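You operate a simulated robot arm through the tools that you are given. There is no shell and no other tool. Be economical: measure what you need, move in short steps, check, and stop when the job is done.

You run a simulated two-armed robot. Do the job below in one go: nothing can be reset, and whatever is moved stays where it is left.

## Task
On the deck of the half pallet, fold the wiping rag in half.

It is judged by the outcome, as a careful person would: the job done as asked, and still so three seconds after it is handed in. It fails if anything else is knocked over, pushed out of place, dropped, spilled or broken. Flat cloth is picked up by pressing the open fingertips on it (5 to 10 N) and closing them slowly along it; thin cloth reads only 2 to 8 mm in the jaws.

## Robot
Two 7-joint arms with two-finger grippers on one trunk, on a base that drives. Base frame: it is fixed to the floor where the robot stands at the start and does not move with it; the origin is under the middle of the robot, x ahead of it, y to its left, z up; the surface under the hand at the start is at about z = 0.71. Lengths are in m, angles in degrees, forces in N, time in s.
The left shoulder is at the start at [0.064, 0.162, 1.028], the right one opposite. With the tool pointing down near the work surface each hand reaches from about 0.3 to 0.76 m from the robot's upright axis, wherever it stands, measured 20 degrees to its own side. Places, roughly: deck of the half pallet [0.6, 0, 0.7]. Payload 2.45 kg a hand.
The tool frame of a hand sits at the grasp point between the pads (the TCP): z along the fingers, y along the line on which they close. The tips reach 0.026 m beyond it. The gripper opens to 0.096 m. The gripper's body begins 0.069 m behind the TCP.
Orientation is told as [roll, pitch, yaw] about the base's x, y, z axes, in that order, counted from this pose: with the fingers straight down and closing along the base's y, the tool's x points along the base's -x, its y along +y and its z along -z.

## Interface
- The arms move only by the tool step_arm. It takes "left_targets", "right_targets" or both (then of equal length, played together; a hand with none holds still); each is a list of rows, each a list of 7 numbers: the shift along the tool's x, y, z in m, then the turn, a rotation vector about the tool's x, y, z in degrees, then the gripper command, from -1 (fully open) to 1 (shut), values between in proportion. In form: [[dx, dy, dz, wx, wy, wz, jaw], ...]. A call has 1 to 8 rows; each row is the pose to reach, as a shift and turn from the pose commanded when the call began, along the tool's axes at that moment. Rows are played at 5 a second. More than 0.05 m and 8.6 degrees between two rows, or a gripper value outside its range, and nothing of the call is played. Where a pose cannot be reached the arm comes as near as it can. A force on the tool above 40 N (or 10 N above the force at the start of the call, whichever is more), or a blocked arm, ends the call early, and 0.2 s more pass. The fingers move at their own pace and stop on an object; they squeeze with about 23 N. The grip force told is the motor's: it shows also when the fingers shut on nothing. Time passes only in rows, and 0.2 s behind the last, so rows that repeat a pose let the fingers close. The reply holds the time, the measured pose of the TCP, the force on the tool along the base axes, the opening and the grip force, in the units named above and with some noise, with the torque about the TCP (base axes, N m) and any sound that the robot's microphone picked up.
- Cameras (640 x 400 px; columns grow to the right, rows downward): "scene" is now at [0.1786, -0.0062, 1.4929]; the picture's right is [-0.03, -1.00, 0.00], its down [-0.93, 0.03, -0.37] and it looks along [0.37, -0.01, -0.93] (base axes); focal length 258 px, centre (320, 200). "left" rides on the left gripper at [0.082, -0.003, -0.098] in its tool frame; the picture's right is [0.04, 1.00, 0.00], its down [-0.73, 0.03, -0.68] and it looks along [-0.68, 0.03, 0.73] (tool axes); focal length 256 px, centre (320, 200). "right" rides on the right gripper at [0.082, 0.003, -0.098] in its tool frame; the picture's right is [-0.04, 1.00, 0.00], its down [-0.73, -0.03, -0.68] and it looks along [-0.68, -0.03, 0.73] (tool axes); focal length 256 px, centre (320, 200).
- capture(camera): a new picture of that camera. The clock stands still meanwhile.
- move_column(by): slides the trunk up (or, below 0, down) by that many m; the arms and the scene camera ride with it, the base frame stays. It gives what a move gives, with no picture.
- base_move(legs): drives the robot by 1 to 6 legs, each [ahead, left, turn to the left] in m, m and degrees, along the robot's own axes; the way and the turn of a leg run together, so that a leg with both is an arc; at most 1.5 m and 180 degrees a leg. The arms and the cameras ride along, it lands a little off, and it stops where it bumps. It gives what a move gives.
- head_to(pan, tilt): turns the head with the scene camera to pan (to the left, within 120 degrees either way) and tilt (down, from -29 to 69), counted from straight ahead of the robot. It gives what a move gives.
- measure_at(camera, pixels): for up to 12 pixels [column, row] of the newest picture of that camera ("zoom" is the newest enlarged one), the place [x, y, z] in the base frame of the surface seen there, good to about 0.002 m, but the place of the scene camera against the robot may be out by one fixed shift of up to 0.025 m in any direction. The clock stands still meanwhile.
- close_up(camera, box): a new picture of the part [left, top, right, bottom] of that camera's present view, enlarged. The clock stands still meanwhile.
- sign_off(): hands the job in; it is judged then, once.

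Work in short steps. Measure before you move; look again where a grasp or a placing could have gone wrong, and mend it. You have 80 turns and 62 pictures in all, those below and enlarged ones among them. Open the grippers and draw the arms clear of the work before you hand the job in, unless the task says otherwise; then end with one line.

The tools are called after "Emit:" as a command line: name --argument value ..., lists and objects as JSON in quotes. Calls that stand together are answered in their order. step_arm: Moves the arms, as the interface text tells. Its arguments: {"type":"object","properties":{"left_targets":{"type":"array","items":{"type":"array","items":{"type":"number"}}},"right_targets":{"type":"array","items":{"type":"array","items":{"type":"number"}}}},"required":[]} The other tools are called the same way: move_column (by) slides the trunk up or down; base_move (legs) drives the base; head_to (pan, tilt) turns the head that bears the scene camera; capture (camera) takes a picture; measure_at (camera, pixels) gives the place of the surface under pixels of a picture; close_up (camera, box) takes an enlarged picture of a part of a camera's view; sign_off () hands the job in.

At the start:

```text
clock: 0.0
left_tool_pos: [0.3955, 0.2215, 0.8887]
left_tcp_rot: [0.1, 0.1, 0.2]
left_ft_force: [0.4, 0.4, 0.0]
left_torque: [0.04, 0.0, -0.04]
left_opening: 0.0962
left_gripper_force: 0.1
right_tool_pos: [0.3605, -0.1284, 0.9459]
right_tcp_rot: [-0.1, 0.1, 0.0]
right_ft_force: [0.6, 0.1, 0.7]
right_torque: [-0.03, -0.01, 0.0]
right_opening: 0.0961
right_gripper_force: 0.1
trunk travel left (down, up): [-0.2, 0.367]
robot x, y, heading: [0.0018, -0.0008, 0.2]
head pan, tilt: [-1.6, 67.8]
```

scene: 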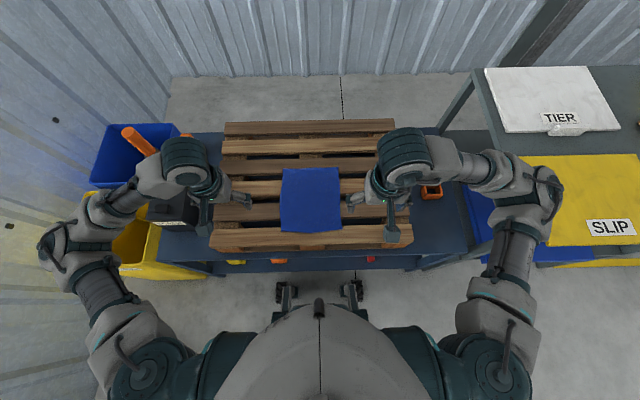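
right: 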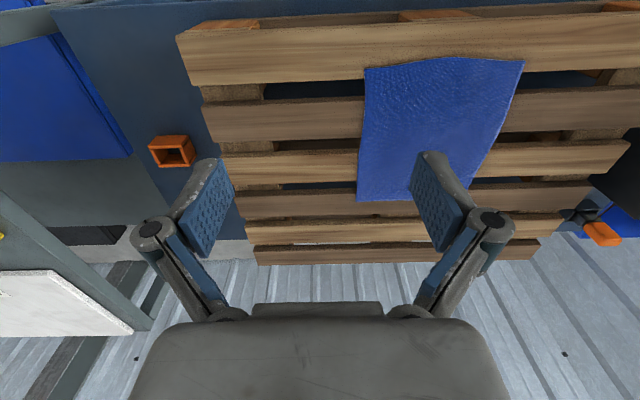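
left: 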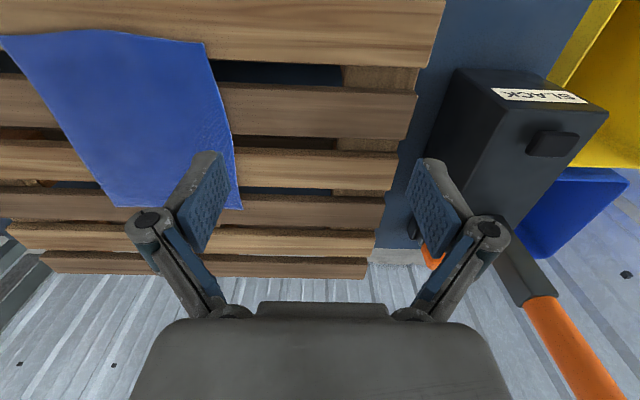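

The blue rag lies in the scene picture at about columns 280–342, rows 168–232. I take an enlarged view to measure its corners and the slats.

Emit:
close_up --camera "scene" --box '[230, 140, 390, 240]'

Emit:
measure_at --camera "right" --pixels '[[368, 71], [520, 62], [361, 196], [440, 62], [364, 130], [500, 130], [395, 196], [300, 115], [300, 90], [300, 150], [300, 48]]'

Emit:
measure_at --camera "left" --pixels '[[6, 40], [201, 45], [118, 202], [238, 206], [100, 35], [232, 130], [60, 120], [300, 50], [300, 110], [300, 160], [300, 205], [300, 72]]'

```text
4.00 times, centred on (310, 190) of scene
```

zoom: 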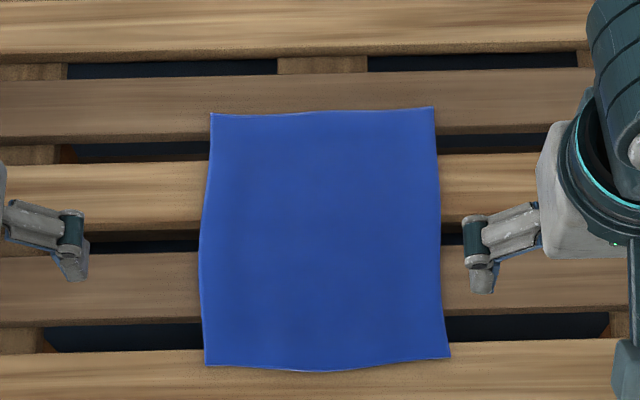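

```text
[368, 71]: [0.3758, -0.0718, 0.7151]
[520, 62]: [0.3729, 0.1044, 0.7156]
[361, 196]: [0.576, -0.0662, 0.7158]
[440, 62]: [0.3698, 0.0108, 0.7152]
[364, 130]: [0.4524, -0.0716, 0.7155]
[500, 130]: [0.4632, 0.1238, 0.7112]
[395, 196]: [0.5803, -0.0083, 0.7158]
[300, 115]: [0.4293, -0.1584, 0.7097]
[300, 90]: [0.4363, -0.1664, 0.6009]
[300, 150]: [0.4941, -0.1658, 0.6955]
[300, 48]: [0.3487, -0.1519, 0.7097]
```

```text
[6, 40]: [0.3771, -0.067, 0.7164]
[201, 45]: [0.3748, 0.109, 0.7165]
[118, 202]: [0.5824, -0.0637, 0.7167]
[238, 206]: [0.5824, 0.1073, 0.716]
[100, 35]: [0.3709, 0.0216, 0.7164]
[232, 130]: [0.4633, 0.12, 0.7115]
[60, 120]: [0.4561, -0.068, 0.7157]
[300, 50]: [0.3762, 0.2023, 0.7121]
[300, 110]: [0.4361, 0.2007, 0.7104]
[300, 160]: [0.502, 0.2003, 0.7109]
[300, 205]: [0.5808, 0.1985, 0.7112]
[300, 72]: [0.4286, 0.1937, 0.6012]
```

The rag spans about x 0.372–0.585 and y −0.07–0.11, with its top at z≈0.7155 and the slats at about 0.7105. I check which slats lie under the near and far edges.

Emit:
measure_at --camera "left" --pixels '[[270, 182], [270, 188], [270, 192], [270, 196], [270, 200], [270, 206], [270, 214], [270, 220], [270, 224], [270, 228], [238, 209], [180, 206]]'

Emit:
measure_at --camera "left" --pixels '[[270, 52], [270, 58], [270, 62], [270, 66], [270, 80], [270, 86], [270, 92], [270, 130], [270, 138], [270, 148], [160, 203], [210, 205]]'

```text
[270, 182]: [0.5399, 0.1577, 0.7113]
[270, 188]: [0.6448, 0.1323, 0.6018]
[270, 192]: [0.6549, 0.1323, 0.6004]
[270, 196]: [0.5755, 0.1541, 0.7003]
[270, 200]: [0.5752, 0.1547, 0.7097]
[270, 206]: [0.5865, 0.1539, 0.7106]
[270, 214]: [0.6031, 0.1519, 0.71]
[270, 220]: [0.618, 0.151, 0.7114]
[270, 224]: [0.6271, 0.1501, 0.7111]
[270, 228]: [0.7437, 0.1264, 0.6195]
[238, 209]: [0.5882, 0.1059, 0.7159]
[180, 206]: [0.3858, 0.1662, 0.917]
```

```text
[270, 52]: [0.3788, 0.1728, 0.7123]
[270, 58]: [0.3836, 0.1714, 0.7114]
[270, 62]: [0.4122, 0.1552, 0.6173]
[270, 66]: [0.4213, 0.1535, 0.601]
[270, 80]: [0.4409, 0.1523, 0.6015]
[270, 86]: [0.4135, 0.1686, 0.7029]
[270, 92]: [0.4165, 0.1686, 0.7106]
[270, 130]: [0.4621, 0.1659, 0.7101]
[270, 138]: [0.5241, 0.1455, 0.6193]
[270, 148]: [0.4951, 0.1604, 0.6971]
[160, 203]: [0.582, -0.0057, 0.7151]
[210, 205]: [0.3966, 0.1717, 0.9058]
```

The edge overlaps its slat by only about 12 mm at both ends (slat 4 spans x 0.575–0.628, the far rag edge is at x≈0.585). I'll fold far edge to near edge, gripping along x, so I first yaw both hands 90° with the cameras outward while approaching.

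Emit:
step_arm --left_targets '[[-0.015, -0.009, 0.005, 0, 0, 8.5, 0.3], [-0.03, -0.018, 0.01, 0, 0, 17, 0.3], [-0.046, -0.027, 0.015, 0, 0, 25.5, 0.3], [-0.062, -0.036, 0.02, 0, 0, 34, 0.3], [-0.078, -0.045, 0.025, 0, 0, 42.5, 0.3], [-0.093, -0.053, 0.03, 0, 0, 51, 0.3], [-0.11, -0.062, 0.035, 0, 0, 59.5, 0.3], [-0.1245, -0.07, 0.04, 0, 0, 68, 0.3]]' --right_targets '[[-0.017, 0.003, 0.012, 0, 0, -8.5, 0.3], [-0.035, 0.007, 0.024, 0, 0, -17, 0.3], [-0.052, 0.01, 0.036, 0, 0, -25.5, 0.3], [-0.07, 0.014, 0.048, 0, 0, -34, 0.3], [-0.087, 0.017, 0.06, 0, 0, -42.5, 0.3], [-0.105, 0.021, 0.072, 0, 0, -51, 0.3], [-0.122, 0.024, 0.084, 0, 0, -59.5, 0.3], [-0.14, 0.028, 0.096, 0, 0, -68, 0.3]]'

```text
clock: 1.8
left_tool_pos: [0.5166, 0.1521, 0.8519]
left_tcp_rot: [0.1, 0.0, -68.2]
left_ft_force: [-0.4, -0.8, 1.2]
left_torque: [0.02, -0.04, 0.0]
left_opening: 0.0337
left_gripper_force: 0.0
right_tool_pos: [0.4864, -0.1045, 0.8584]
right_tcp_rot: [-0.2, 0.0, 62.3]
right_ft_force: [-0.9, 0.1, 0.2]
right_torque: [0.0, 0.01, -0.03]
right_opening: 0.0336
right_gripper_force: 0.0
right hand out of reach, approached as far as the arm can: row 8
trunk travel left (down, up): [-0.2, 0.367]
robot x, y, heading: [0.0007, 0.0021, -0.2]
head pan, tilt: [-1.6, 67.8]
```

The right hand stopped at 62° of yaw. I try to finish the yaw for both hands in place to see whether that is a real limit.

Emit:
step_arm --left_targets '[[0, 0, 0, 0, 0, 7.3, 0.3], [0, 0, 0, 0, 0, 14.6, 0.3], [0, 0, 0, 0, 0, 21.8, 0.3]]' --right_targets '[[0, 0, -0.02, 0, 0, -7.3, 0.3], [0, 0, -0.02, 0, 0, -14.6, 0.3], [0, 0, -0.02, 0, 0, -22, 0.3]]'

```text
clock: 2.6
left_tool_pos: [0.5145, 0.1516, 0.8548]
left_tcp_rot: [0.5, 0.0, -89.9]
left_ft_force: [-0.5, 0.0, 0.5]
left_torque: [0.04, -0.07, -0.03]
left_opening: 0.0338
left_gripper_force: 0.1
right_tool_pos: [0.4411, -0.1113, 0.9516]
right_tcp_rot: [0.0, -1.4, 71.2]
right_ft_force: [-1.9, -0.2, 1.4]
right_torque: [-0.02, -0.12, 0.0]
right_opening: 0.0336
right_gripper_force: 0.0
right hand out of reach, approached as far as the arm can: row 1, 2, 3
trunk travel left (down, up): [-0.2, 0.367]
robot x, y, heading: [-0.0028, 0.0036, -0.1]
head pan, tilt: [-1.6, 67.8]
```

Left is at −90° fine; right is really limited beyond about 62–70°. I turn the right hand the other way towards −90°, keeping it well clear at y≈−0.11.

Emit:
step_arm --right_targets '[[0, 0, 0, 0, 0, 8.5, 0.3], [0, 0, 0, 0, 0, 17, 0.3], [0, 0, 0, 0, 0, 25.5, 0.3], [0, 0, 0, 0, 0, 34, 0.3], [0, 0, 0, 0, 0, 42.5, 0.3], [0, 0, 0, 0, 0, 51, 0.3], [0, 0, 0, 0, 0, 59.5, 0.3], [0, 0, 0, 0, 0, 68, 0.3]]'

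Emit:
step_arm --right_targets '[[0, 0, 0, 0, 0, 8.5, 0.3], [0, 0, 0, 0, 0, 17, 0.3], [0, 0, 0, 0, 0, 25.5, 0.3], [0, 0, 0, 0, 0, 34, 0.3], [0, 0, 0, 0, 0, 42.5, 0.3], [0, 0, 0, 0, 0, 51, 0.3], [0, 0, 0, 0, 0, 59.5, 0.3], [0, 0, 0, 0, 0, 68, 0.3]]'

```text
clock: 4.4
left_tool_pos: [0.5166, 0.1524, 0.8512]
left_tcp_rot: [0.1, 0.0, -89.8]
left_ft_force: [-0.1, 0.5, 0.1]
left_torque: [-0.02, 0.01, -0.01]
left_opening: 0.0337
left_gripper_force: 0.1
right_tool_pos: [0.4446, -0.112, 0.9494]
right_tcp_rot: [1.4, -0.3, 3.0]
right_ft_force: [-0.7, -0.1, -1.0]
right_torque: [0.02, 0.01, 0.01]
right_opening: 0.0334
right_gripper_force: 0.0
trunk travel left (down, up): [-0.2, 0.367]
robot x, y, heading: [0.0012, -0.0025, -0.1]
head pan, tilt: [-1.6, 67.8]
```

```text
clock: 6.2
left_tool_pos: [0.5166, 0.1505, 0.851]
left_tcp_rot: [0.2, -0.1, -89.8]
left_ft_force: [0.2, -1.3, 1.1]
left_torque: [0.01, 0.0, 0.0]
left_opening: 0.0338
left_gripper_force: 0.1
right_tool_pos: [0.4448, -0.112, 0.9498]
right_tcp_rot: [0.9, 1.2, -65.0]
right_ft_force: [0.8, 0.0, -0.1]
right_torque: [0.0, 0.01, 0.01]
right_opening: 0.0338
right_gripper_force: 0.1
trunk travel left (down, up): [-0.2, 0.367]
robot x, y, heading: [-0.0027, -0.0003, -0.3]
head pan, tilt: [-1.6, 67.8]
```

The right hand turns this way freely. I finish to −90° and then move ahead.

Emit:
step_arm --right_targets '[[0, 0, 0, 0, 0, 8.3, 0.3], [0, 0, 0, 0, 0, 16.6, 0.3], [0, 0, 0, 0, 0, 25, 0.3]]'

```text
clock: 7.0
left_tool_pos: [0.5161, 0.1521, 0.8504]
left_tcp_rot: [0.1, 0.0, -89.9]
left_ft_force: [-0.5, -0.7, 0.6]
left_torque: [-0.02, 0.02, -0.01]
left_opening: 0.0335
left_gripper_force: 0.1
right_tool_pos: [0.4442, -0.1119, 0.9492]
right_tcp_rot: [0.2, 1.3, -90.0]
right_ft_force: [-0.2, 0.6, -0.7]
right_torque: [0.01, 0.0, 0.0]
right_opening: 0.0335
right_gripper_force: 0.1
trunk travel left (down, up): [-0.2, 0.367]
robot x, y, heading: [0.0024, 0.0006, -0.3]
head pan, tilt: [-1.6, 67.8]
```

Both are at −90°; tool x is now base +y, tool y base +x. I move both above the far corners, at z≈0.80.

Emit:
step_arm --left_targets '[[-0.012, 0.015, 0.01, 0, 0, 0, 0.3], [-0.024, 0.03, 0.02, 0, 0, 0, 0.3], [-0.036, 0.045, 0.03, 0, 0, 0, 0.3], [-0.048, 0.06, 0.04, 0, 0, 0, 0.3], [-0.06, 0.069, 0.05, 0, 0, 0, 0.3]]' --right_targets '[[0.012, 0.028, 0.03, -1.3, 0, 0, 0.3], [0.024, 0.056, 0.06, -1.3, 0, 0, 0.3], [0.036, 0.084, 0.09, -1.3, 0, 0, 0.3], [0.048, 0.112, 0.12, -1.3, 0, 0, 0.3], [0.06, 0.136, 0.149, -1.3, 0, 0, 0.3]]'

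Emit:
capture --camera "left"

Emit:
capture --camera "right"

Emit:
capture --camera "scene"

```text
clock: 8.2
left_tool_pos: [0.5837, 0.0998, 0.8013]
left_tcp_rot: [0.1, 0.6, -88.8]
left_ft_force: [0.5, 3.3, -2.0]
left_torque: [-0.23, 0.02, -0.04]
left_opening: 0.0336
left_gripper_force: 0.2
right_tool_pos: [0.5756, -0.052, 0.8105]
right_tcp_rot: [1.8, 1.2, -89.6]
right_ft_force: [-0.8, -3.0, 3.2]
right_torque: [0.47, -0.04, 0.1]
right_opening: 0.0334
right_gripper_force: 0.1
trunk travel left (down, up): [-0.2, 0.367]
robot x, y, heading: [0.0006, 0.0019, 0.1]
head pan, tilt: [-1.6, 67.8]
stopped in row 5 (left hand): the force on the tool passed its limit at 49 N (the readings are from after the stop); the commanded pose is now the measured one
```

```text
57 pictures are left
```

left: 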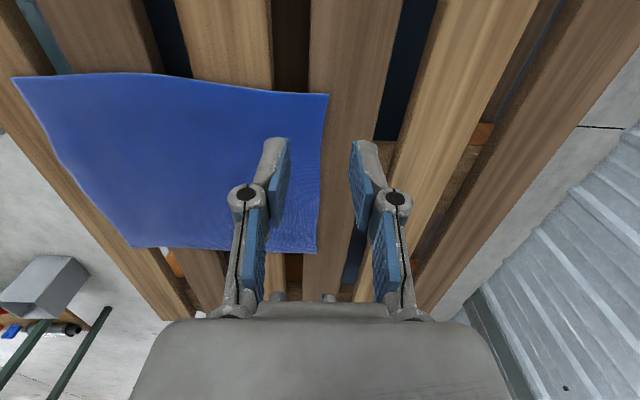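

```text
56 pictures are left
```

right: 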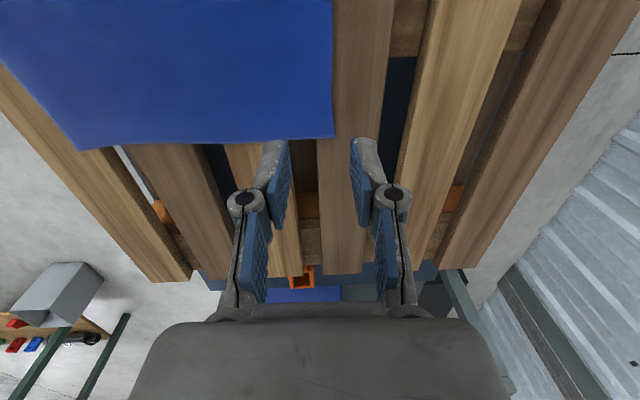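

```text
55 pictures are left
```

scene: 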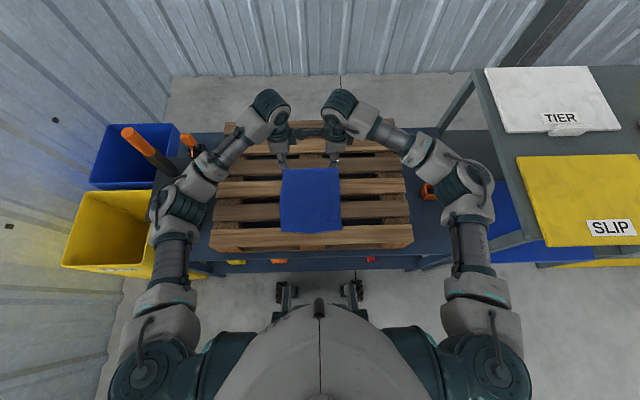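

The hands collided lightly at 0.15 m separation (the right camera faces inward); nothing on the pallet was touched. Better: grip the corners diagonally (left yaw −45°, right +45°, cameras outward). I measure the far corners from the close wrist pictures.

Emit:
measure_at --camera "left" --pixels '[[325, 97], [322, 130], [312, 248], [335, 150], [300, 96], [316, 190]]'

Emit:
measure_at --camera "right" --pixels '[[330, 134], [331, 80], [300, 137], [230, 140], [90, 146], [345, 200], [330, 200]]'

Emit:
step_arm --left_targets '[[0.01, 0, -0.02, 0, 0, 0, 0.3], [0.03, 0, -0.03, 0, 0, 0, 0.3]]' --right_targets '[[-0.02, 0, -0.01, 0, 0, 0, 0.3], [-0.06, 0, -0.03, 0, 0, 0, 0.3]]'

```text
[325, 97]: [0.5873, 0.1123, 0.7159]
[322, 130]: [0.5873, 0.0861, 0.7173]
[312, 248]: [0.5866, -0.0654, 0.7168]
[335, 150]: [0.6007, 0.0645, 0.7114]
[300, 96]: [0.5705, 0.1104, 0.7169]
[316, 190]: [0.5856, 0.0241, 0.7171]
```

```text
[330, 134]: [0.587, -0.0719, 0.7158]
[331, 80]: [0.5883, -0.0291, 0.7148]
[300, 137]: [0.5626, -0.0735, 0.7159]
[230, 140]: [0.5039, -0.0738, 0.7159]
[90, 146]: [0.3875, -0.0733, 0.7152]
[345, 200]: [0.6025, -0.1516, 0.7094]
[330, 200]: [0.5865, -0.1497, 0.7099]
```

```text
clock: 8.8
left_tool_pos: [0.583, 0.1274, 0.8334]
left_tcp_rot: [0.2, 0.7, -88.7]
left_ft_force: [0.2, 0.0, -0.2]
left_torque: [0.03, -0.03, 0.01]
left_opening: 0.034
left_gripper_force: 0.1
right_tool_pos: [0.575, -0.1111, 0.8373]
right_tcp_rot: [1.8, 1.4, -89.5]
right_ft_force: [0.0, -0.4, 0.3]
right_torque: [0.0, -0.06, -0.02]
right_opening: 0.0337
right_gripper_force: 0.1
trunk travel left (down, up): [-0.2, 0.367]
robot x, y, heading: [0.0017, 0.0019, -0.4]
head pan, tilt: [-1.6, 67.8]
```

Far corners: left (0.587, 0.112), right (0.587, −0.073). Now I turn left to −45° and right towards +45°, with the hands apart.

Emit:
step_arm --left_targets '[[0, 0, 0, 0, 0, -5.5, 0.3], [0, 0, 0, 0, 0, -11, 0.3], [0, 0, 0, 0, 0, -16.5, 0.3], [0, 0, 0, 0, 0, -22, 0.3], [0, 0, 0, 0, 0, -27.5, 0.3], [0, 0, 0, 0, 0, -33, 0.3], [0, 0, 0, 0, 0, -38.5, 0.3], [0, 0, 0, 0, 0, -43.8, 0.3]]' --right_targets '[[0, 0, 0, 0, 0, -8.5, 0.3], [0, 0, 0, 0, 0, -17, 0.3], [0, 0, 0, 0, 0, -25.5, 0.3], [0, 0, 0, 0, 0, -34, 0.3], [0, 0, 0, 0, 0, -42.5, 0.3], [0, 0, 0, 0, 0, -51, 0.3], [0, 0, 0, 0, 0, -59.5, 0.3], [0, 0, 0, 0, 0, -68, 0.3]]'

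Emit:
step_arm --right_targets '[[0, 0, 0, 0, 0, -8.5, 0.3], [0, 0, 0, 0, 0, -17, 0.3], [0, 0, 0, 0, 0, -25.5, 0.3], [0, 0, 0, 0, 0, -34, 0.3], [0, 0, 0, 0, 0, -42.5, 0.3], [0, 0, 0, 0, 0, -51, 0.3], [0, 0, 0, 0, 0, -59.5, 0.3], [0, 0, 0, 0, 0, -66.5, 0.3]]'

```text
clock: 10.7
left_tool_pos: [0.5832, 0.1281, 0.8315]
left_tcp_rot: [0.6, 0.3, -44.8]
left_ft_force: [0.2, 0.3, 0.2]
left_torque: [0.0, 0.03, 0.01]
left_opening: 0.0338
left_gripper_force: 0.0
right_tool_pos: [0.5769, -0.112, 0.8367]
right_tcp_rot: [1.9, -1.2, -21.5]
right_ft_force: [0.4, -0.5, 0.2]
right_torque: [0.01, -0.02, -0.01]
right_opening: 0.0335
right_gripper_force: 0.1
trunk travel left (down, up): [-0.2, 0.367]
robot x, y, heading: [-0.0015, -0.0014, -0.1]
head pan, tilt: [-1.6, 67.8]
```

```text
clock: 12.4
left_tool_pos: [0.5822, 0.1281, 0.8315]
left_tcp_rot: [0.6, 0.3, -44.8]
left_ft_force: [0.1, -0.4, 0.4]
left_torque: [0.01, 0.0, 0.0]
left_opening: 0.034
left_gripper_force: 0.0
right_tool_pos: [0.5762, -0.112, 0.8379]
right_tcp_rot: [-0.3, -2.2, 45.0]
right_ft_force: [1.1, -0.3, -0.4]
right_torque: [0.01, 0.02, 0.0]
right_opening: 0.0335
right_gripper_force: 0.0
trunk travel left (down, up): [-0.2, 0.367]
robot x, y, heading: [0.0007, -0.0012, 0.0]
head pan, tilt: [-1.6, 67.8]
```

Both yaws reached. I narrow the jaws to 18 mm and bring the hands over the corners, TCP about 7 mm inside each corner, at z≈0.76, then look.

Emit:
step_arm --left_targets '[[-0.007, -0.007, 0.02, 0, 0, 0, 0.625], [-0.0149, -0.0149, 0.045, 0, 0, 0, 0.625], [-0.0149, -0.0149, 0.0715, 0, 0, 0, 0.625]]' --right_targets '[[-0.017, 0.013, 0.02, -1.5, 1.5, 0, 0.625], [-0.0352, 0.027, 0.045, -1.5, 1.5, 0, 0.625], [-0.0352, 0.027, 0.078, -1.5, 1.5, 0, 0.625]]'

Emit:
capture --camera "left"

Emit:
capture --camera "right"

```text
clock: 13.2
left_tool_pos: [0.5822, 0.1081, 0.759]
left_tcp_rot: [0.6, 0.3, -44.9]
left_ft_force: [0.7, -0.6, 0.1]
left_torque: [-0.02, 0.01, -0.01]
left_opening: 0.018
left_gripper_force: 0.0
right_tool_pos: [0.5867, -0.0651, 0.7605]
right_tcp_rot: [1.2, -0.7, 44.8]
right_ft_force: [0.0, -0.9, 0.3]
right_torque: [0.02, -0.01, -0.01]
right_opening: 0.018
right_gripper_force: 0.1
trunk travel left (down, up): [-0.2, 0.367]
robot x, y, heading: [-0.0037, -0.0017, 0.0]
head pan, tilt: [-1.6, 67.8]
```

```text
54 pictures are left
```

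left: 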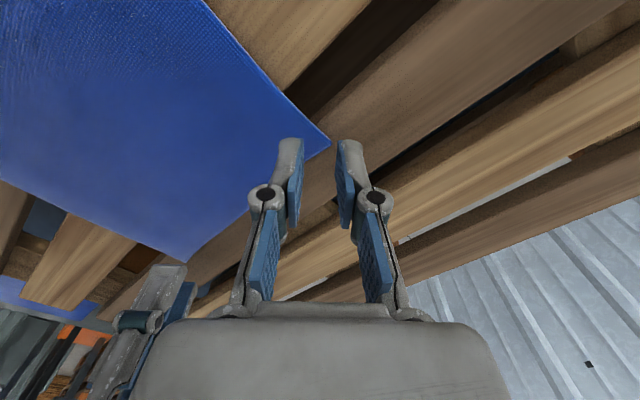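

```text
53 pictures are left
```

right: 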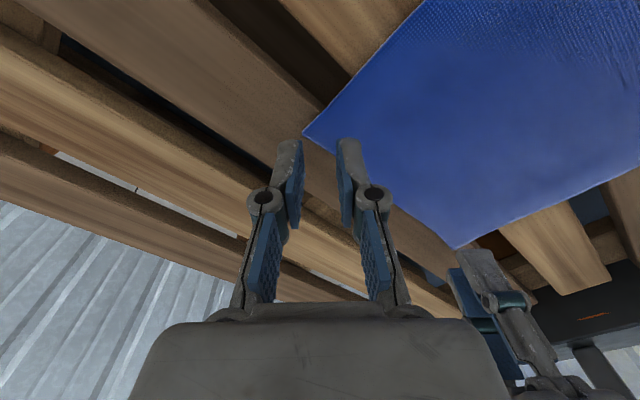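

The corners sit between the tips (left picture (330,145), right picture (303,133)); right needs about 5 mm sideways. I shift and descend towards contact.

Emit:
step_arm --left_targets '[[0, 0, 0.006, 0, 0, 0, 0.625], [0, 0, 0.012, 0, 0, 0, 0.625], [0, 0, 0.016, 0, 0, 0, 0.625], [0, 0, 0.018, 0, 0, 0, 0.625]]' --right_targets '[[0.0056, 0.001, 0.006, 0, 0, 0, 0.625], [0.0056, 0.001, 0.012, 0, 0, 0, 0.625], [0.0056, 0.001, 0.018, 0, 0, 0, 0.625], [0.0056, 0.001, 0.02, 0, 0, 0, 0.625]]'

```text
clock: 14.2
left_tool_pos: [0.5831, 0.1089, 0.7405]
left_tcp_rot: [0.5, 0.2, -45.1]
left_ft_force: [-0.7, 0.2, -0.1]
left_torque: [-0.03, 0.03, -0.01]
left_opening: 0.0182
left_gripper_force: 0.4
right_tool_pos: [0.5803, -0.0687, 0.7417]
right_tcp_rot: [1.4, -0.8, 45.0]
right_ft_force: [-0.2, -0.7, -1.2]
right_torque: [0.0, -0.01, -0.01]
right_opening: 0.0182
right_gripper_force: 0.2
trunk travel left (down, up): [-0.2, 0.367]
robot x, y, heading: [0.0004, 0.0005, -0.1]
head pan, tilt: [-1.6, 67.8]
```

No contact yet. I go down in 2 mm rows with both hands.

Emit:
step_arm --left_targets '[[0, 0, 0.002, 0, 0, 0, 0.625], [0, 0, 0.004, 0, 0, 0, 0.625]]' --right_targets '[[0, 0, 0.002, 0, 0, 0, 0.625], [0, 0, 0.004, 0, 0, 0, 0.625]]'

```text
clock: 14.8
left_tool_pos: [0.5829, 0.1079, 0.7391]
left_tcp_rot: [0.7, 0.2, -44.9]
left_ft_force: [0.2, -0.7, 7.3]
left_torque: [-0.12, 0.05, 0.02]
left_opening: 0.0182
left_gripper_force: 0.1
right_tool_pos: [0.5802, -0.0681, 0.7397]
right_tcp_rot: [1.2, -0.8, 44.9]
right_ft_force: [0.8, 1.0, 5.0]
right_torque: [0.09, 0.03, 0.02]
right_opening: 0.0181
right_gripper_force: 0.1
trunk travel left (down, up): [-0.2, 0.367]
robot x, y, heading: [0.0024, 0.0014, 0.1]
head pan, tilt: [-1.6, 67.8]
```

Both press with 5–7 N. Now I close slowly along the cloth while holding.

Emit:
step_arm --left_targets '[[0, 0, 0, 0, 0, 0, 0.68], [0, 0, 0, 0, 0, 0, 0.73], [0, 0, 0, 0, 0, 0, 0.78], [0, 0, 0, 0, 0, 0, 0.83], [0, 0, 0, 0, 0, 0, 0.88], [0, 0, 0, 0, 0, 0, 0.94], [0, 0, 0, 0, 0, 0, 1], [0, 0, 0, 0, 0, 0, 1]]' --right_targets '[[0, 0, 0.001, 0, 0, 0, 0.68], [0, 0, 0.001, 0, 0, 0, 0.73], [0, 0, 0.001, 0, 0, 0, 0.78], [0, 0, 0.001, 0, 0, 0, 0.83], [0, 0, 0.001, 0, 0, 0, 0.88], [0, 0, 0.001, 0, 0, 0, 0.94], [0, 0, 0.001, 0, 0, 0, 1], [0, 0, 0.001, 0, 0, 0, 1]]'

Emit:
capture --camera "left"

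Emit:
capture --camera "right"

```text
clock: 16.6
left_tool_pos: [0.5825, 0.1085, 0.738]
left_tcp_rot: [0.6, 0.3, -45.0]
left_ft_force: [0.1, -1.0, 1.5]
left_torque: [-0.02, 0.01, 0.03]
left_opening: 0.0
left_gripper_force: 22.8
right_tool_pos: [0.5786, -0.0677, 0.7373]
right_tcp_rot: [1.2, -0.7, 44.8]
right_ft_force: [-2.4, 3.6, 16.5]
right_torque: [0.13, 0.07, -0.01]
right_opening: 0.0004
right_gripper_force: 22.5
trunk travel left (down, up): [-0.2, 0.367]
robot x, y, heading: [-0.0034, 0.0014, 0.2]
head pan, tilt: [-1.6, 67.8]
```

```text
52 pictures are left
```

left: 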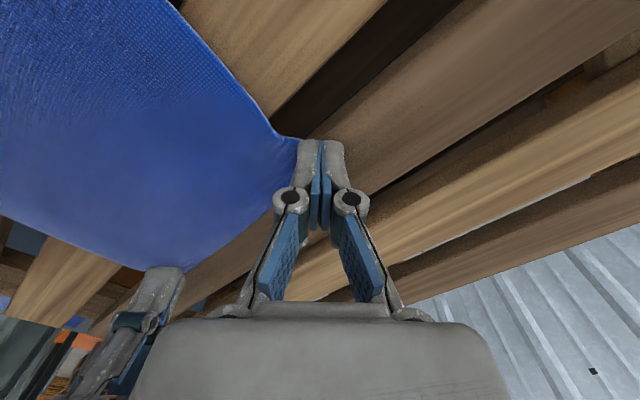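

```text
51 pictures are left
```

right: 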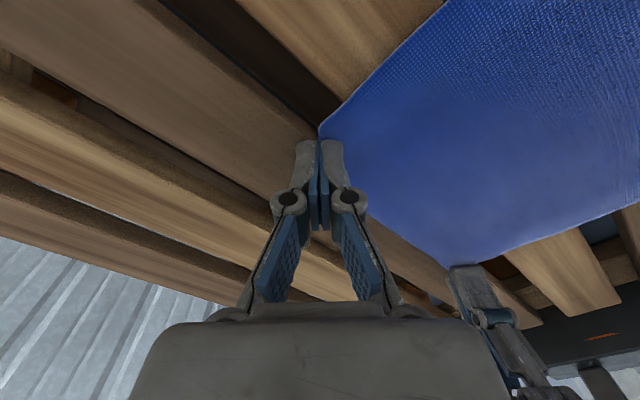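

Both jaws shut on nothing (0.000): the outer finger was on bare wood. The overlap on slat 4 is too small, so I'll first slide the rag about 25 mm forward by pressing the closed tips near its far corners and pulling (cloth in tension). First reposition slightly inward and press.

Emit:
step_arm --left_targets '[[0, 0, -0.01, 0, 0, 0, 1], [-0.0078, -0.0113, -0.01, 0, 0, 0, 1], [-0.0078, -0.0113, -0.003, 0, 0, 0, 1], [-0.0078, -0.0113, 0.0, 0, 0, 0, 1]]' --right_targets '[[0, 0, -0.01, 0, 0, 0, 1], [-0.0093, 0.0073, -0.01, 0, 0, 0, 1], [-0.0093, 0.0073, -0.004, 0, 0, 0, 1], [-0.0093, 0.0073, -0.001, 0, 0, 0, 1]]'

Emit:
capture --camera "left"

Emit:
capture --camera "right"

```text
clock: 17.6
left_tool_pos: [0.5777, 0.095, 0.7385]
left_tcp_rot: [0.7, 0.2, -44.9]
left_ft_force: [0.6, -0.4, 3.0]
left_torque: [0.02, 0.0, -0.01]
left_opening: 0.0002
left_gripper_force: 22.8
right_tool_pos: [0.5797, -0.057, 0.7384]
right_tcp_rot: [1.1, -0.8, 44.9]
right_ft_force: [-0.2, -2.5, 5.9]
right_torque: [-0.05, 0.06, 0.02]
right_opening: 0.0001
right_gripper_force: 23.0
trunk travel left (down, up): [-0.2, 0.367]
robot x, y, heading: [0.002, -0.0004, -0.2]
head pan, tilt: [-1.6, 67.8]
```

```text
50 pictures are left
```

left: 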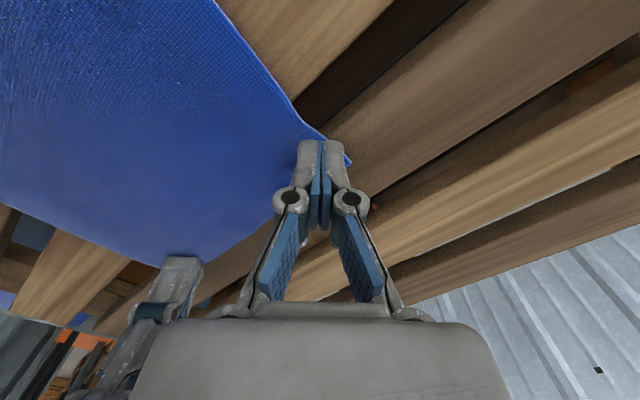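

```text
49 pictures are left
```

right: 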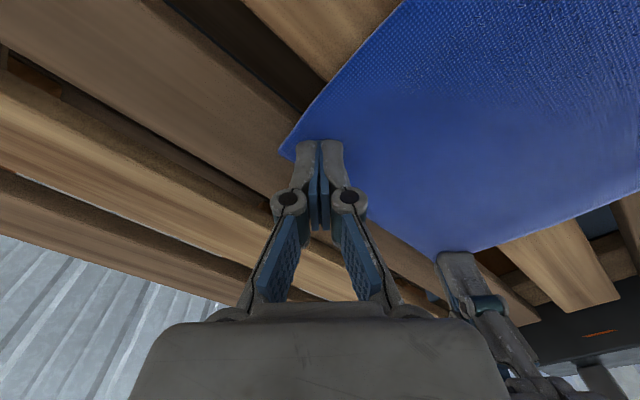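

Both tips now press on the cloth with the corners beyond them. I press 2 mm deeper and drag both 28 mm forward.

Emit:
step_arm --left_targets '[[0, 0, 0.0025, 0, 0, 0, 1], [-0.0035, 0.0035, 0.0025, 0, 0, 0, 1], [-0.007, 0.007, 0.0025, 0, 0, 0, 1], [-0.0105, 0.0105, 0.0025, 0, 0, 0, 1], [-0.014, 0.014, 0.0025, 0, 0, 0, 1], [-0.017, 0.017, 0.0025, 0, 0, 0, 1], [-0.02, 0.02, 0.0025, 0, 0, 0, 1]]' --right_targets '[[0, 0, 0.002, 0, 0, 0, 1], [-0.0035, -0.0035, 0.002, 0, 0, 0, 1], [-0.007, -0.007, 0.002, 0, 0, 0, 1], [-0.0105, -0.0105, 0.002, 0, 0, 0, 1], [-0.014, -0.014, 0.002, 0, 0, 0, 1], [-0.017, -0.017, 0.002, 0, 0, 0, 1], [-0.02, -0.02, 0.002, 0, 0, 0, 1]]'

Emit:
close_up --camera "scene" --box '[230, 140, 390, 240]'

Emit:
capture --camera "left"

```text
clock: 19.2
left_tool_pos: [0.608, 0.0939, 0.7379]
left_tcp_rot: [0.8, 0.1, -44.9]
left_ft_force: [-3.8, 0.5, 13.0]
left_torque: [0.02, 0.08, 0.01]
left_opening: 0.0
left_gripper_force: 23.3
right_tool_pos: [0.6066, -0.0562, 0.7371]
right_tcp_rot: [1.1, -0.8, 44.8]
right_ft_force: [-6.5, -1.1, 21.7]
right_torque: [-0.05, 0.18, 0.03]
right_opening: 0.0
right_gripper_force: 23.0
trunk travel left (down, up): [-0.2, 0.367]
robot x, y, heading: [0.0002, -0.0021, 0.1]
head pan, tilt: [-1.6, 67.8]
```

```text
4.00 times, centred on (310, 190) of scene
```

zoom: 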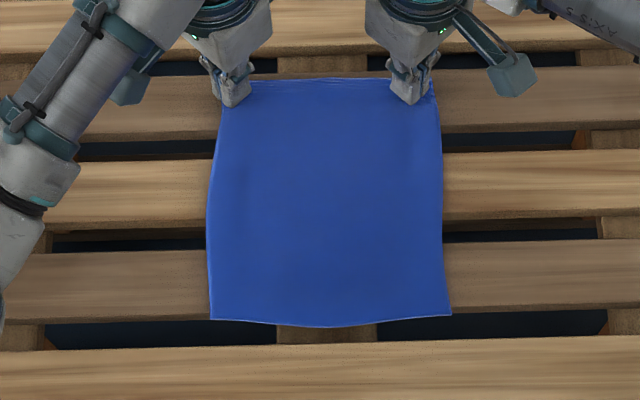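

```text
47 pictures are left
```

left: 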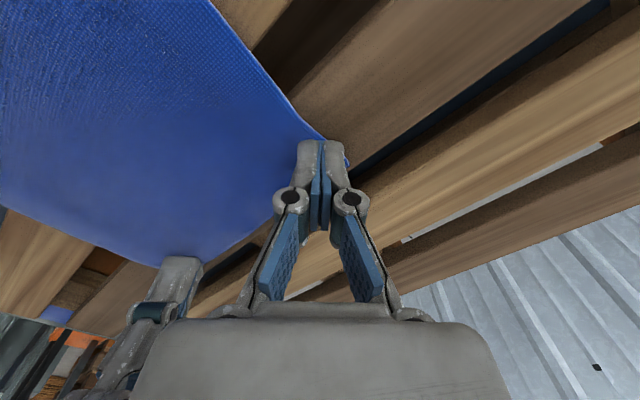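

The whole rag slid forward neatly. I lift both hands 30 mm to measure the new corners.

Emit:
step_arm --left_targets '[[0, 0, -0.015, 0, 0, 0, 1], [0, 0, -0.03, 0, 0, 0, 0.5]]' --right_targets '[[0, 0, -0.015, 0, 0, 0, 1], [0, 0, -0.03, 0, 0, 0, 0.5]]'

Emit:
capture --camera "left"

Emit:
capture --camera "right"

```text
clock: 19.9
left_tool_pos: [0.6083, 0.0938, 0.7641]
left_tcp_rot: [0.6, 0.4, -44.9]
left_ft_force: [0.5, 0.0, 0.0]
left_torque: [-0.01, -0.01, 0.01]
left_opening: 0.024
left_gripper_force: 0.1
right_tool_pos: [0.6083, -0.0572, 0.7654]
right_tcp_rot: [1.1, -0.6, 44.8]
right_ft_force: [-0.4, 0.1, -0.3]
right_torque: [0.0, -0.02, 0.02]
right_opening: 0.0241
right_gripper_force: 0.0
trunk travel left (down, up): [-0.2, 0.367]
robot x, y, heading: [0.0014, -0.0005, -0.0]
head pan, tilt: [-1.6, 67.8]
```

```text
46 pictures are left
```

left: 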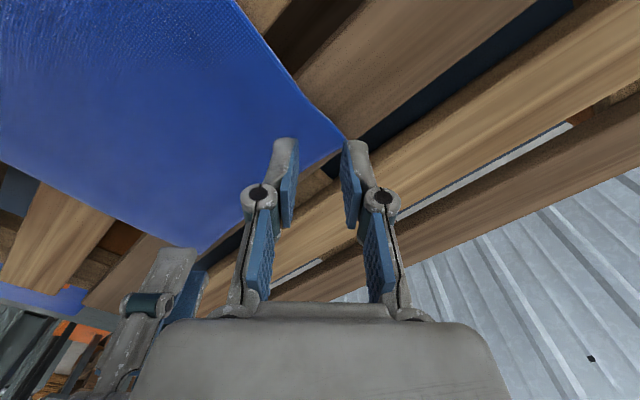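

```text
45 pictures are left
```

right: 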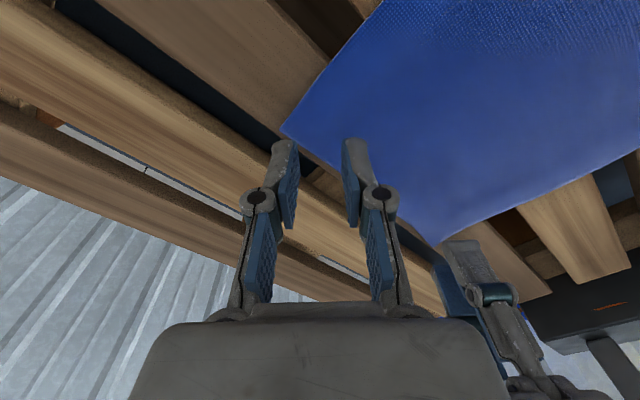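

I measure the new corners at left (341,139) and right (284,131).

Emit:
measure_at --camera "left" --pixels '[[340, 140], [310, 110], [312, 160], [205, 248], [375, 135]]'

Emit:
measure_at --camera "right" --pixels '[[285, 130], [305, 100], [312, 151], [430, 238], [390, 195]]'

```text
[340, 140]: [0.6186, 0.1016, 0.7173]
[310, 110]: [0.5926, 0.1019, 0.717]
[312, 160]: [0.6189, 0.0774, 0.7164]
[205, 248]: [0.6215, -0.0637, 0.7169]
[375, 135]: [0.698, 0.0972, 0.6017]
```

```text
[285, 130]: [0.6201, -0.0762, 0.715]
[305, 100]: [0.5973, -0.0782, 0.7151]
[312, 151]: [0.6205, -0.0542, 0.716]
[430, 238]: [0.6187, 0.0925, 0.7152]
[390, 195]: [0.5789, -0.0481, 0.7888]
```

Corners now: (0.620, 0.102) and (0.621, −0.077). I place TCPs about 20 mm diagonally inside so both fingers land on cloth over the slat, and press.

Emit:
step_arm --left_targets '[[-0.0025, -0.0057, 0.012, 0, 0, 0, 0.5], [-0.0025, -0.0057, 0.021, 0, 0, 0, 0.5], [-0.0025, -0.0057, 0.024, 0, 0, 0, 0.5], [-0.0025, -0.0057, 0.026, 0, 0, 0, 0.5]]' --right_targets '[[0.005, -0.0032, 0.012, 0, 0, 0, 0.5], [0.005, -0.0032, 0.021, 0, 0, 0, 0.5], [0.005, -0.0032, 0.024, 0, 0, 0, 0.5], [0.005, -0.0032, 0.0265, 0, 0, 0, 0.5]]'

```text
clock: 20.9
left_tool_pos: [0.6049, 0.0872, 0.7395]
left_tcp_rot: [0.6, 0.1, -45.1]
left_ft_force: [1.8, -1.0, 4.9]
left_torque: [-0.05, 0.0, 0.03]
left_opening: 0.0238
left_gripper_force: 0.0
right_tool_pos: [0.6081, -0.0613, 0.74]
right_tcp_rot: [1.2, -0.7, 44.9]
right_ft_force: [1.5, 0.5, 7.6]
right_torque: [-0.03, -0.02, 0.01]
right_opening: 0.0242
right_gripper_force: 0.1
trunk travel left (down, up): [-0.2, 0.367]
robot x, y, heading: [-0.0007, -0.0037, -0.1]
head pan, tilt: [-1.6, 67.8]
```

Pressing at 5 and 7.6 N. I close slowly, left 0.5 mm deeper.

Emit:
step_arm --left_targets '[[0, 0, 0.0008, 0, 0, 0, 0.56], [0, 0, 0.0008, 0, 0, 0, 0.62], [0, 0, 0.0008, 0, 0, 0, 0.68], [0, 0, 0.0008, 0, 0, 0, 0.74], [0, 0, 0.0008, 0, 0, 0, 0.8], [0, 0, 0.0008, 0, 0, 0, 0.87], [0, 0, 0.0008, 0, 0, 0, 1], [0, 0, 0.0008, 0, 0, 0, 1]]' --right_targets '[[0, 0, 0, 0, 0, 0, 0.56], [0, 0, 0, 0, 0, 0, 0.62], [0, 0, 0, 0, 0, 0, 0.68], [0, 0, 0, 0, 0, 0, 0.74], [0, 0, 0, 0, 0, 0, 0.8], [0, 0, 0, 0, 0, 0, 0.87], [0, 0, 0, 0, 0, 0, 1], [0, 0, 0, 0, 0, 0, 1]]'

Emit:
capture --camera "left"

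Emit:
capture --camera "right"

```text
clock: 22.6
left_tool_pos: [0.6057, 0.0878, 0.7385]
left_tcp_rot: [0.6, 0.3, -45.0]
left_ft_force: [-0.6, -5.0, 7.8]
left_torque: [-0.15, 0.07, -0.05]
left_opening: 0.0032
left_gripper_force: 23.1
right_tool_pos: [0.6055, -0.063, 0.7374]
right_tcp_rot: [1.3, -0.7, 44.9]
right_ft_force: [-0.9, 3.8, 8.4]
right_torque: [0.06, 0.02, 0.0]
right_opening: 0.0
right_gripper_force: 23.3
trunk travel left (down, up): [-0.2, 0.367]
robot x, y, heading: [0.0005, 0.001, 0.1]
head pan, tilt: [-1.6, 67.8]
```

```text
44 pictures are left
```

left: 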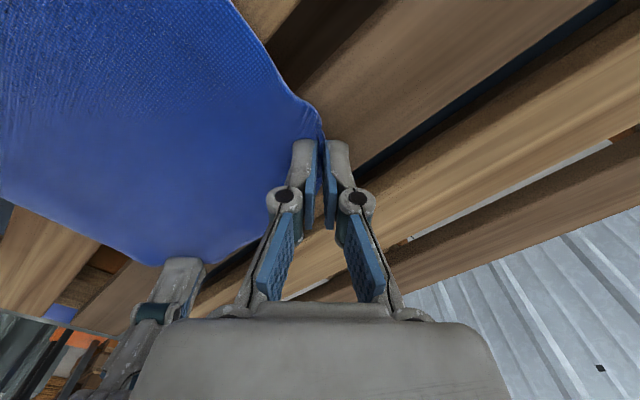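

```text
43 pictures are left
```

right: 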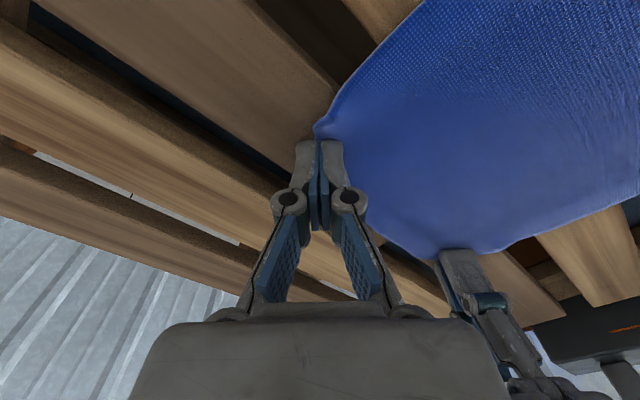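

Left has cloth (3.2 mm); right shut on nothing. I hold left, lift and reopen the right hand and look at its corner.

Emit:
step_arm --right_targets '[[0, 0, -0.015, 0, 0, 0, 1], [0, 0, -0.025, 0, 0, 0, 0.5]]'

Emit:
capture --camera "right"

```text
clock: 23.2
left_tool_pos: [0.6066, 0.0884, 0.7377]
left_tcp_rot: [0.7, 0.3, -44.9]
left_ft_force: [-1.6, -0.2, 9.8]
left_torque: [-0.05, 0.04, 0.0]
left_opening: 0.0033
left_gripper_force: 22.9
right_tool_pos: [0.6064, -0.0627, 0.7626]
right_tcp_rot: [1.3, -0.8, 44.8]
right_ft_force: [-0.1, 0.0, 0.5]
right_torque: [0.01, -0.01, 0.0]
right_opening: 0.024
right_gripper_force: 0.0
trunk travel left (down, up): [-0.2, 0.367]
robot x, y, heading: [0.0032, 0.0001, -0.1]
head pan, tilt: [-1.6, 67.8]
```

```text
42 pictures are left
```

right: 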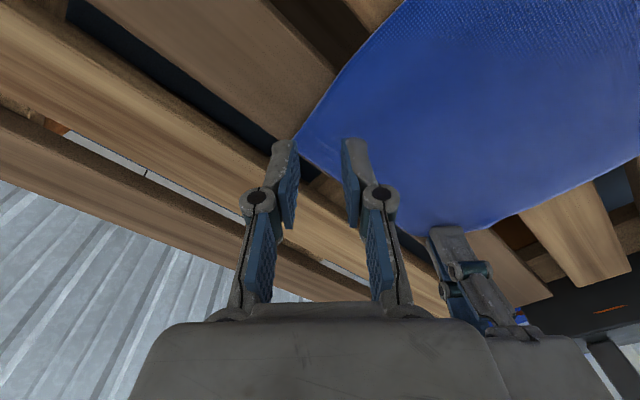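

Emit:
measure_at --camera "right" --pixels '[[299, 133], [318, 108], [315, 152], [340, 130]]'

```text
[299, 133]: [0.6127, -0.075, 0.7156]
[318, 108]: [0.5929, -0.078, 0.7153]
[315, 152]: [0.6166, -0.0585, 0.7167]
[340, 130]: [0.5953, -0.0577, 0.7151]
```

The right corner is now at about (0.614, −0.075). I place the right TCP 24 mm diagonally inside, open 26 mm, and press.

Emit:
step_arm --right_targets '[[0.0033, 0.01, 0.01, 0, 0, 0, 0.46], [0.0033, 0.01, 0.018, 0, 0, 0, 0.46], [0.0033, 0.01, 0.022, 0, 0, 0, 0.46], [0.0033, 0.01, 0.0245, 0, 0, 0, 0.46]]'

```text
clock: 24.2
left_tool_pos: [0.6069, 0.0893, 0.7388]
left_tcp_rot: [0.7, 0.2, -45.0]
left_ft_force: [-1.1, -0.1, 7.4]
left_torque: [-0.04, 0.02, -0.02]
left_opening: 0.0031
left_gripper_force: 22.5
right_tool_pos: [0.5965, -0.0569, 0.7406]
right_tcp_rot: [1.1, -0.9, 45.0]
right_ft_force: [-0.4, -0.3, 4.0]
right_torque: [-0.03, 0.03, 0.02]
right_opening: 0.0259
right_gripper_force: 0.0
trunk travel left (down, up): [-0.2, 0.367]
robot x, y, heading: [-0.0006, -0.0004, 0.1]
head pan, tilt: [-1.6, 67.8]
```

Contact at 4 N. I close slowly while pressing about 1 mm deeper.

Emit:
step_arm --right_targets '[[0, 0, 0.001, 0, 0, 0, 0.52], [0, 0, 0.001, 0, 0, 0, 0.58], [0, 0, 0.001, 0, 0, 0, 0.64], [0, 0, 0.001, 0, 0, 0, 0.7], [0, 0, 0.001, 0, 0, 0, 0.76], [0, 0, 0.001, 0, 0, 0, 0.83], [0, 0, 0.0005, 0, 0, 0, 1], [0, 0, 0, 0, 0, 0, 1]]'

Emit:
capture --camera "right"

```text
clock: 26.1
left_tool_pos: [0.6068, 0.0884, 0.7384]
left_tcp_rot: [0.6, 0.2, -45.0]
left_ft_force: [0.3, -0.5, 8.5]
left_torque: [-0.07, 0.03, 0.02]
left_opening: 0.0034
left_gripper_force: 22.4
right_tool_pos: [0.5974, -0.0575, 0.7388]
right_tcp_rot: [1.3, -0.6, 44.8]
right_ft_force: [0.3, 1.8, 3.7]
right_torque: [0.05, 0.01, -0.01]
right_opening: 0.0
right_gripper_force: 22.8
trunk travel left (down, up): [-0.2, 0.367]
robot x, y, heading: [0.0036, -0.003, 0.1]
head pan, tilt: [-1.6, 67.8]
```

```text
41 pictures are left
```

right: 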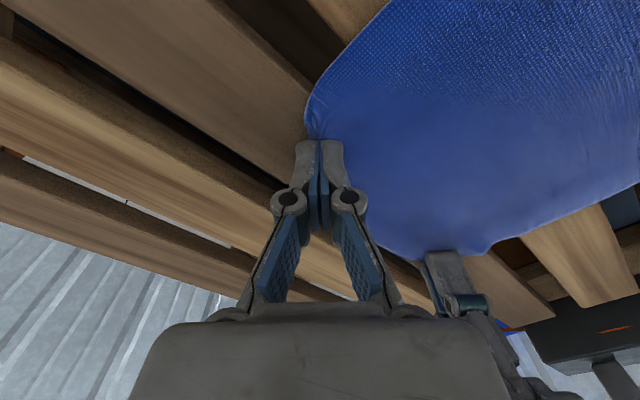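

Right missed again, probably pressed too lightly (4 N). I lift, reopen wider and look.

Emit:
step_arm --right_targets '[[0, 0, -0.015, 0, 0, 0, 1], [0, 0, -0.025, 0, 0, 0, 0.3]]'

Emit:
capture --camera "right"

```text
clock: 26.6
left_tool_pos: [0.6067, 0.0882, 0.7383]
left_tcp_rot: [0.6, 0.3, -44.9]
left_ft_force: [-2.0, -0.5, 10.6]
left_torque: [-0.04, 0.06, -0.01]
left_opening: 0.0031
left_gripper_force: 23.3
right_tool_pos: [0.5977, -0.0579, 0.7639]
right_tcp_rot: [1.2, -0.7, 44.9]
right_ft_force: [-0.5, 0.0, 0.8]
right_torque: [0.0, 0.03, -0.02]
right_opening: 0.0338
right_gripper_force: 0.0
trunk travel left (down, up): [-0.2, 0.367]
robot x, y, heading: [0.0003, 0.0003, -0.2]
head pan, tilt: [-1.6, 67.8]
```

```text
40 pictures are left
```

right: 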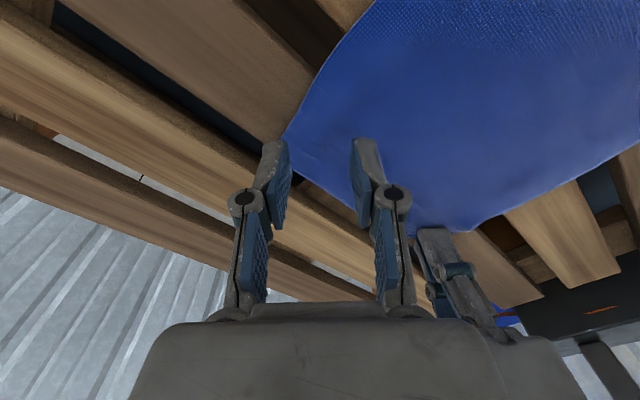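

Emit:
measure_at --camera "right" --pixels '[[288, 135], [300, 110], [297, 146], [310, 158], [340, 130], [320, 70]]'

```text
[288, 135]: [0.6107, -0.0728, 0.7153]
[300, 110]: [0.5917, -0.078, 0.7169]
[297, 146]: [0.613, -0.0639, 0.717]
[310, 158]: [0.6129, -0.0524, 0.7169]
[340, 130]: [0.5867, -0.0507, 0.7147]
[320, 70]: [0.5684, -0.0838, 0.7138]
```

The corner is at about (0.611, −0.072). I go 30 mm diagonally inside with a 30 mm opening and press harder, about 9 N.

Emit:
step_arm --right_targets '[[0.0006, 0.0103, 0.01, 0, 0, 0, 0.375], [0.0006, 0.0103, 0.019, 0, 0, 0, 0.375], [0.0006, 0.0103, 0.0235, 0, 0, 0, 0.375], [0.0006, 0.0103, 0.0265, 0, 0, 0, 0.375]]'

```text
clock: 27.6
left_tool_pos: [0.6062, 0.0887, 0.7377]
left_tcp_rot: [0.6, 0.4, -44.8]
left_ft_force: [1.3, -0.7, 7.1]
left_torque: [-0.04, 0.0, -0.03]
left_opening: 0.003
left_gripper_force: 23.3
right_tool_pos: [0.5909, -0.0499, 0.739]
right_tcp_rot: [1.2, -0.8, 45.0]
right_ft_force: [-0.6, 0.1, 6.7]
right_torque: [-0.06, -0.07, -0.01]
right_opening: 0.0299
right_gripper_force: 0.5
trunk travel left (down, up): [-0.2, 0.367]
robot x, y, heading: [-0.003, 0.0001, -0.0]
head pan, tilt: [-1.6, 67.8]
```

6.7 N, fine. I close slowly, 0.8 mm deeper.

Emit:
step_arm --right_targets '[[0, 0, 0.0008, 0, 0, 0, 0.42], [0, 0, 0.0008, 0, 0, 0, 0.47], [0, 0, 0.0008, 0, 0, 0, 0.52], [0, 0, 0.0008, 0, 0, 0, 0.57], [0, 0, 0.0008, 0, 0, 0, 0.62], [0, 0, 0.0008, 0, 0, 0, 0.67], [0, 0, 0.0008, 0, 0, 0, 0.72], [0, 0, 0.0008, 0, 0, 0, 0.77]]'

Emit:
capture --camera "right"

```text
clock: 29.4
left_tool_pos: [0.6058, 0.0894, 0.7383]
left_tcp_rot: [0.6, 0.3, -44.9]
left_ft_force: [1.5, -1.1, 4.2]
left_torque: [-0.07, -0.04, 0.04]
left_opening: 0.0029
left_gripper_force: 22.9
right_tool_pos: [0.5902, -0.0499, 0.7393]
right_tcp_rot: [1.1, -0.8, 44.8]
right_ft_force: [1.8, -1.1, 19.6]
right_torque: [-0.04, -0.15, 0.01]
right_opening: 0.0107
right_gripper_force: 0.1
trunk travel left (down, up): [-0.2, 0.367]
robot x, y, heading: [0.0012, 0.0028, -0.2]
head pan, tilt: [-1.6, 67.8]
```

```text
39 pictures are left
```

right: 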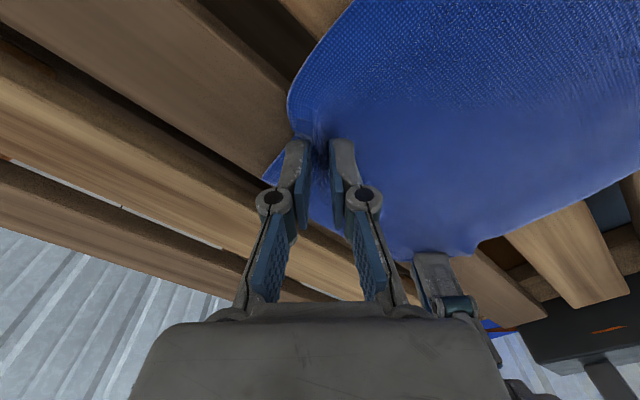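

A ridge is forming between the right fingers. I finish the close.

Emit:
step_arm --right_targets '[[0, 0, 0, 0, 0, 0, 0.82], [0, 0, 0, 0, 0, 0, 0.88], [0, 0, 0, 0, 0, 0, 1], [0, 0, 0, 0, 0, 0, 1]]'

Emit:
capture --camera "right"

```text
clock: 30.4
left_tool_pos: [0.6056, 0.0897, 0.7384]
left_tcp_rot: [0.8, 0.2, -44.9]
left_ft_force: [2.2, -0.6, 5.7]
left_torque: [-0.04, -0.02, 0.02]
left_opening: 0.0032
left_gripper_force: 22.5
right_tool_pos: [0.5893, -0.051, 0.7385]
right_tcp_rot: [1.2, -0.7, 44.9]
right_ft_force: [-0.3, 0.3, 14.5]
right_torque: [-0.01, 0.07, 0.02]
right_opening: 0.0
right_gripper_force: 22.5
trunk travel left (down, up): [-0.2, 0.367]
robot x, y, heading: [-0.0027, -0.0005, 0.0]
head pan, tilt: [-1.6, 67.8]
```

```text
38 pictures are left
```

right: 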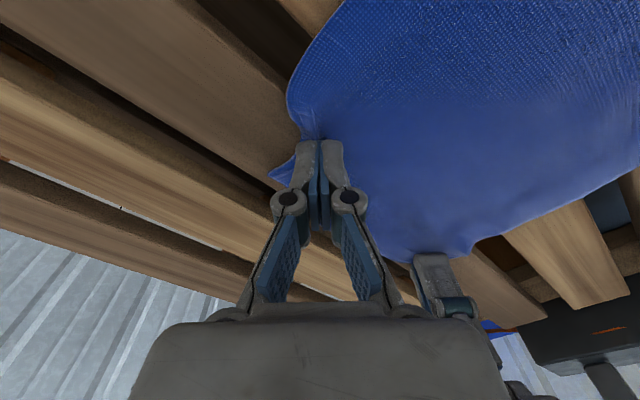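

Slipped again; the torque shows the outer finger carrying most load. I lift, tilt the right hand 2° so that the inner finger presses more (as in left's successful grip), and look at the corner.

Emit:
step_arm --right_targets '[[0, 0, -0.015, 0, 0, 0, 1], [0, -0.005, -0.025, 2, 0, 0, 0.45]]'

Emit:
capture --camera "right"

```text
clock: 31.1
left_tool_pos: [0.6055, 0.0894, 0.7384]
left_tcp_rot: [0.6, 0.4, -44.9]
left_ft_force: [-2.3, 0.6, 10.0]
left_torque: [-0.04, 0.06, -0.02]
left_opening: 0.0031
left_gripper_force: 23.6
right_tool_pos: [0.5931, -0.0543, 0.7631]
right_tcp_rot: [-0.8, -0.6, 45.0]
right_ft_force: [0.5, 0.3, 0.6]
right_torque: [0.04, -0.04, 0.0]
right_opening: 0.0264
right_gripper_force: 0.0
trunk travel left (down, up): [-0.2, 0.367]
robot x, y, heading: [0.0008, -0.0008, 0.4]
head pan, tilt: [-1.6, 67.8]
```

```text
37 pictures are left
```

right: 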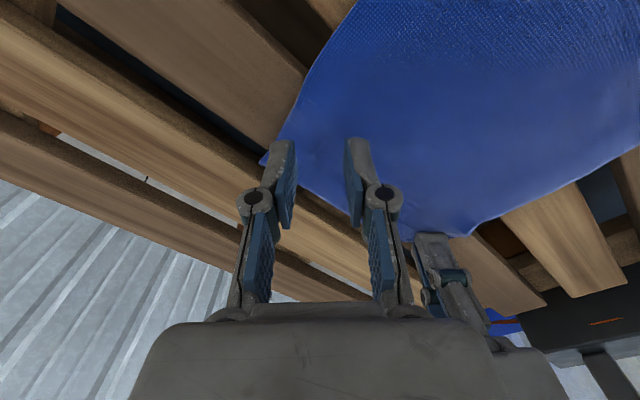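

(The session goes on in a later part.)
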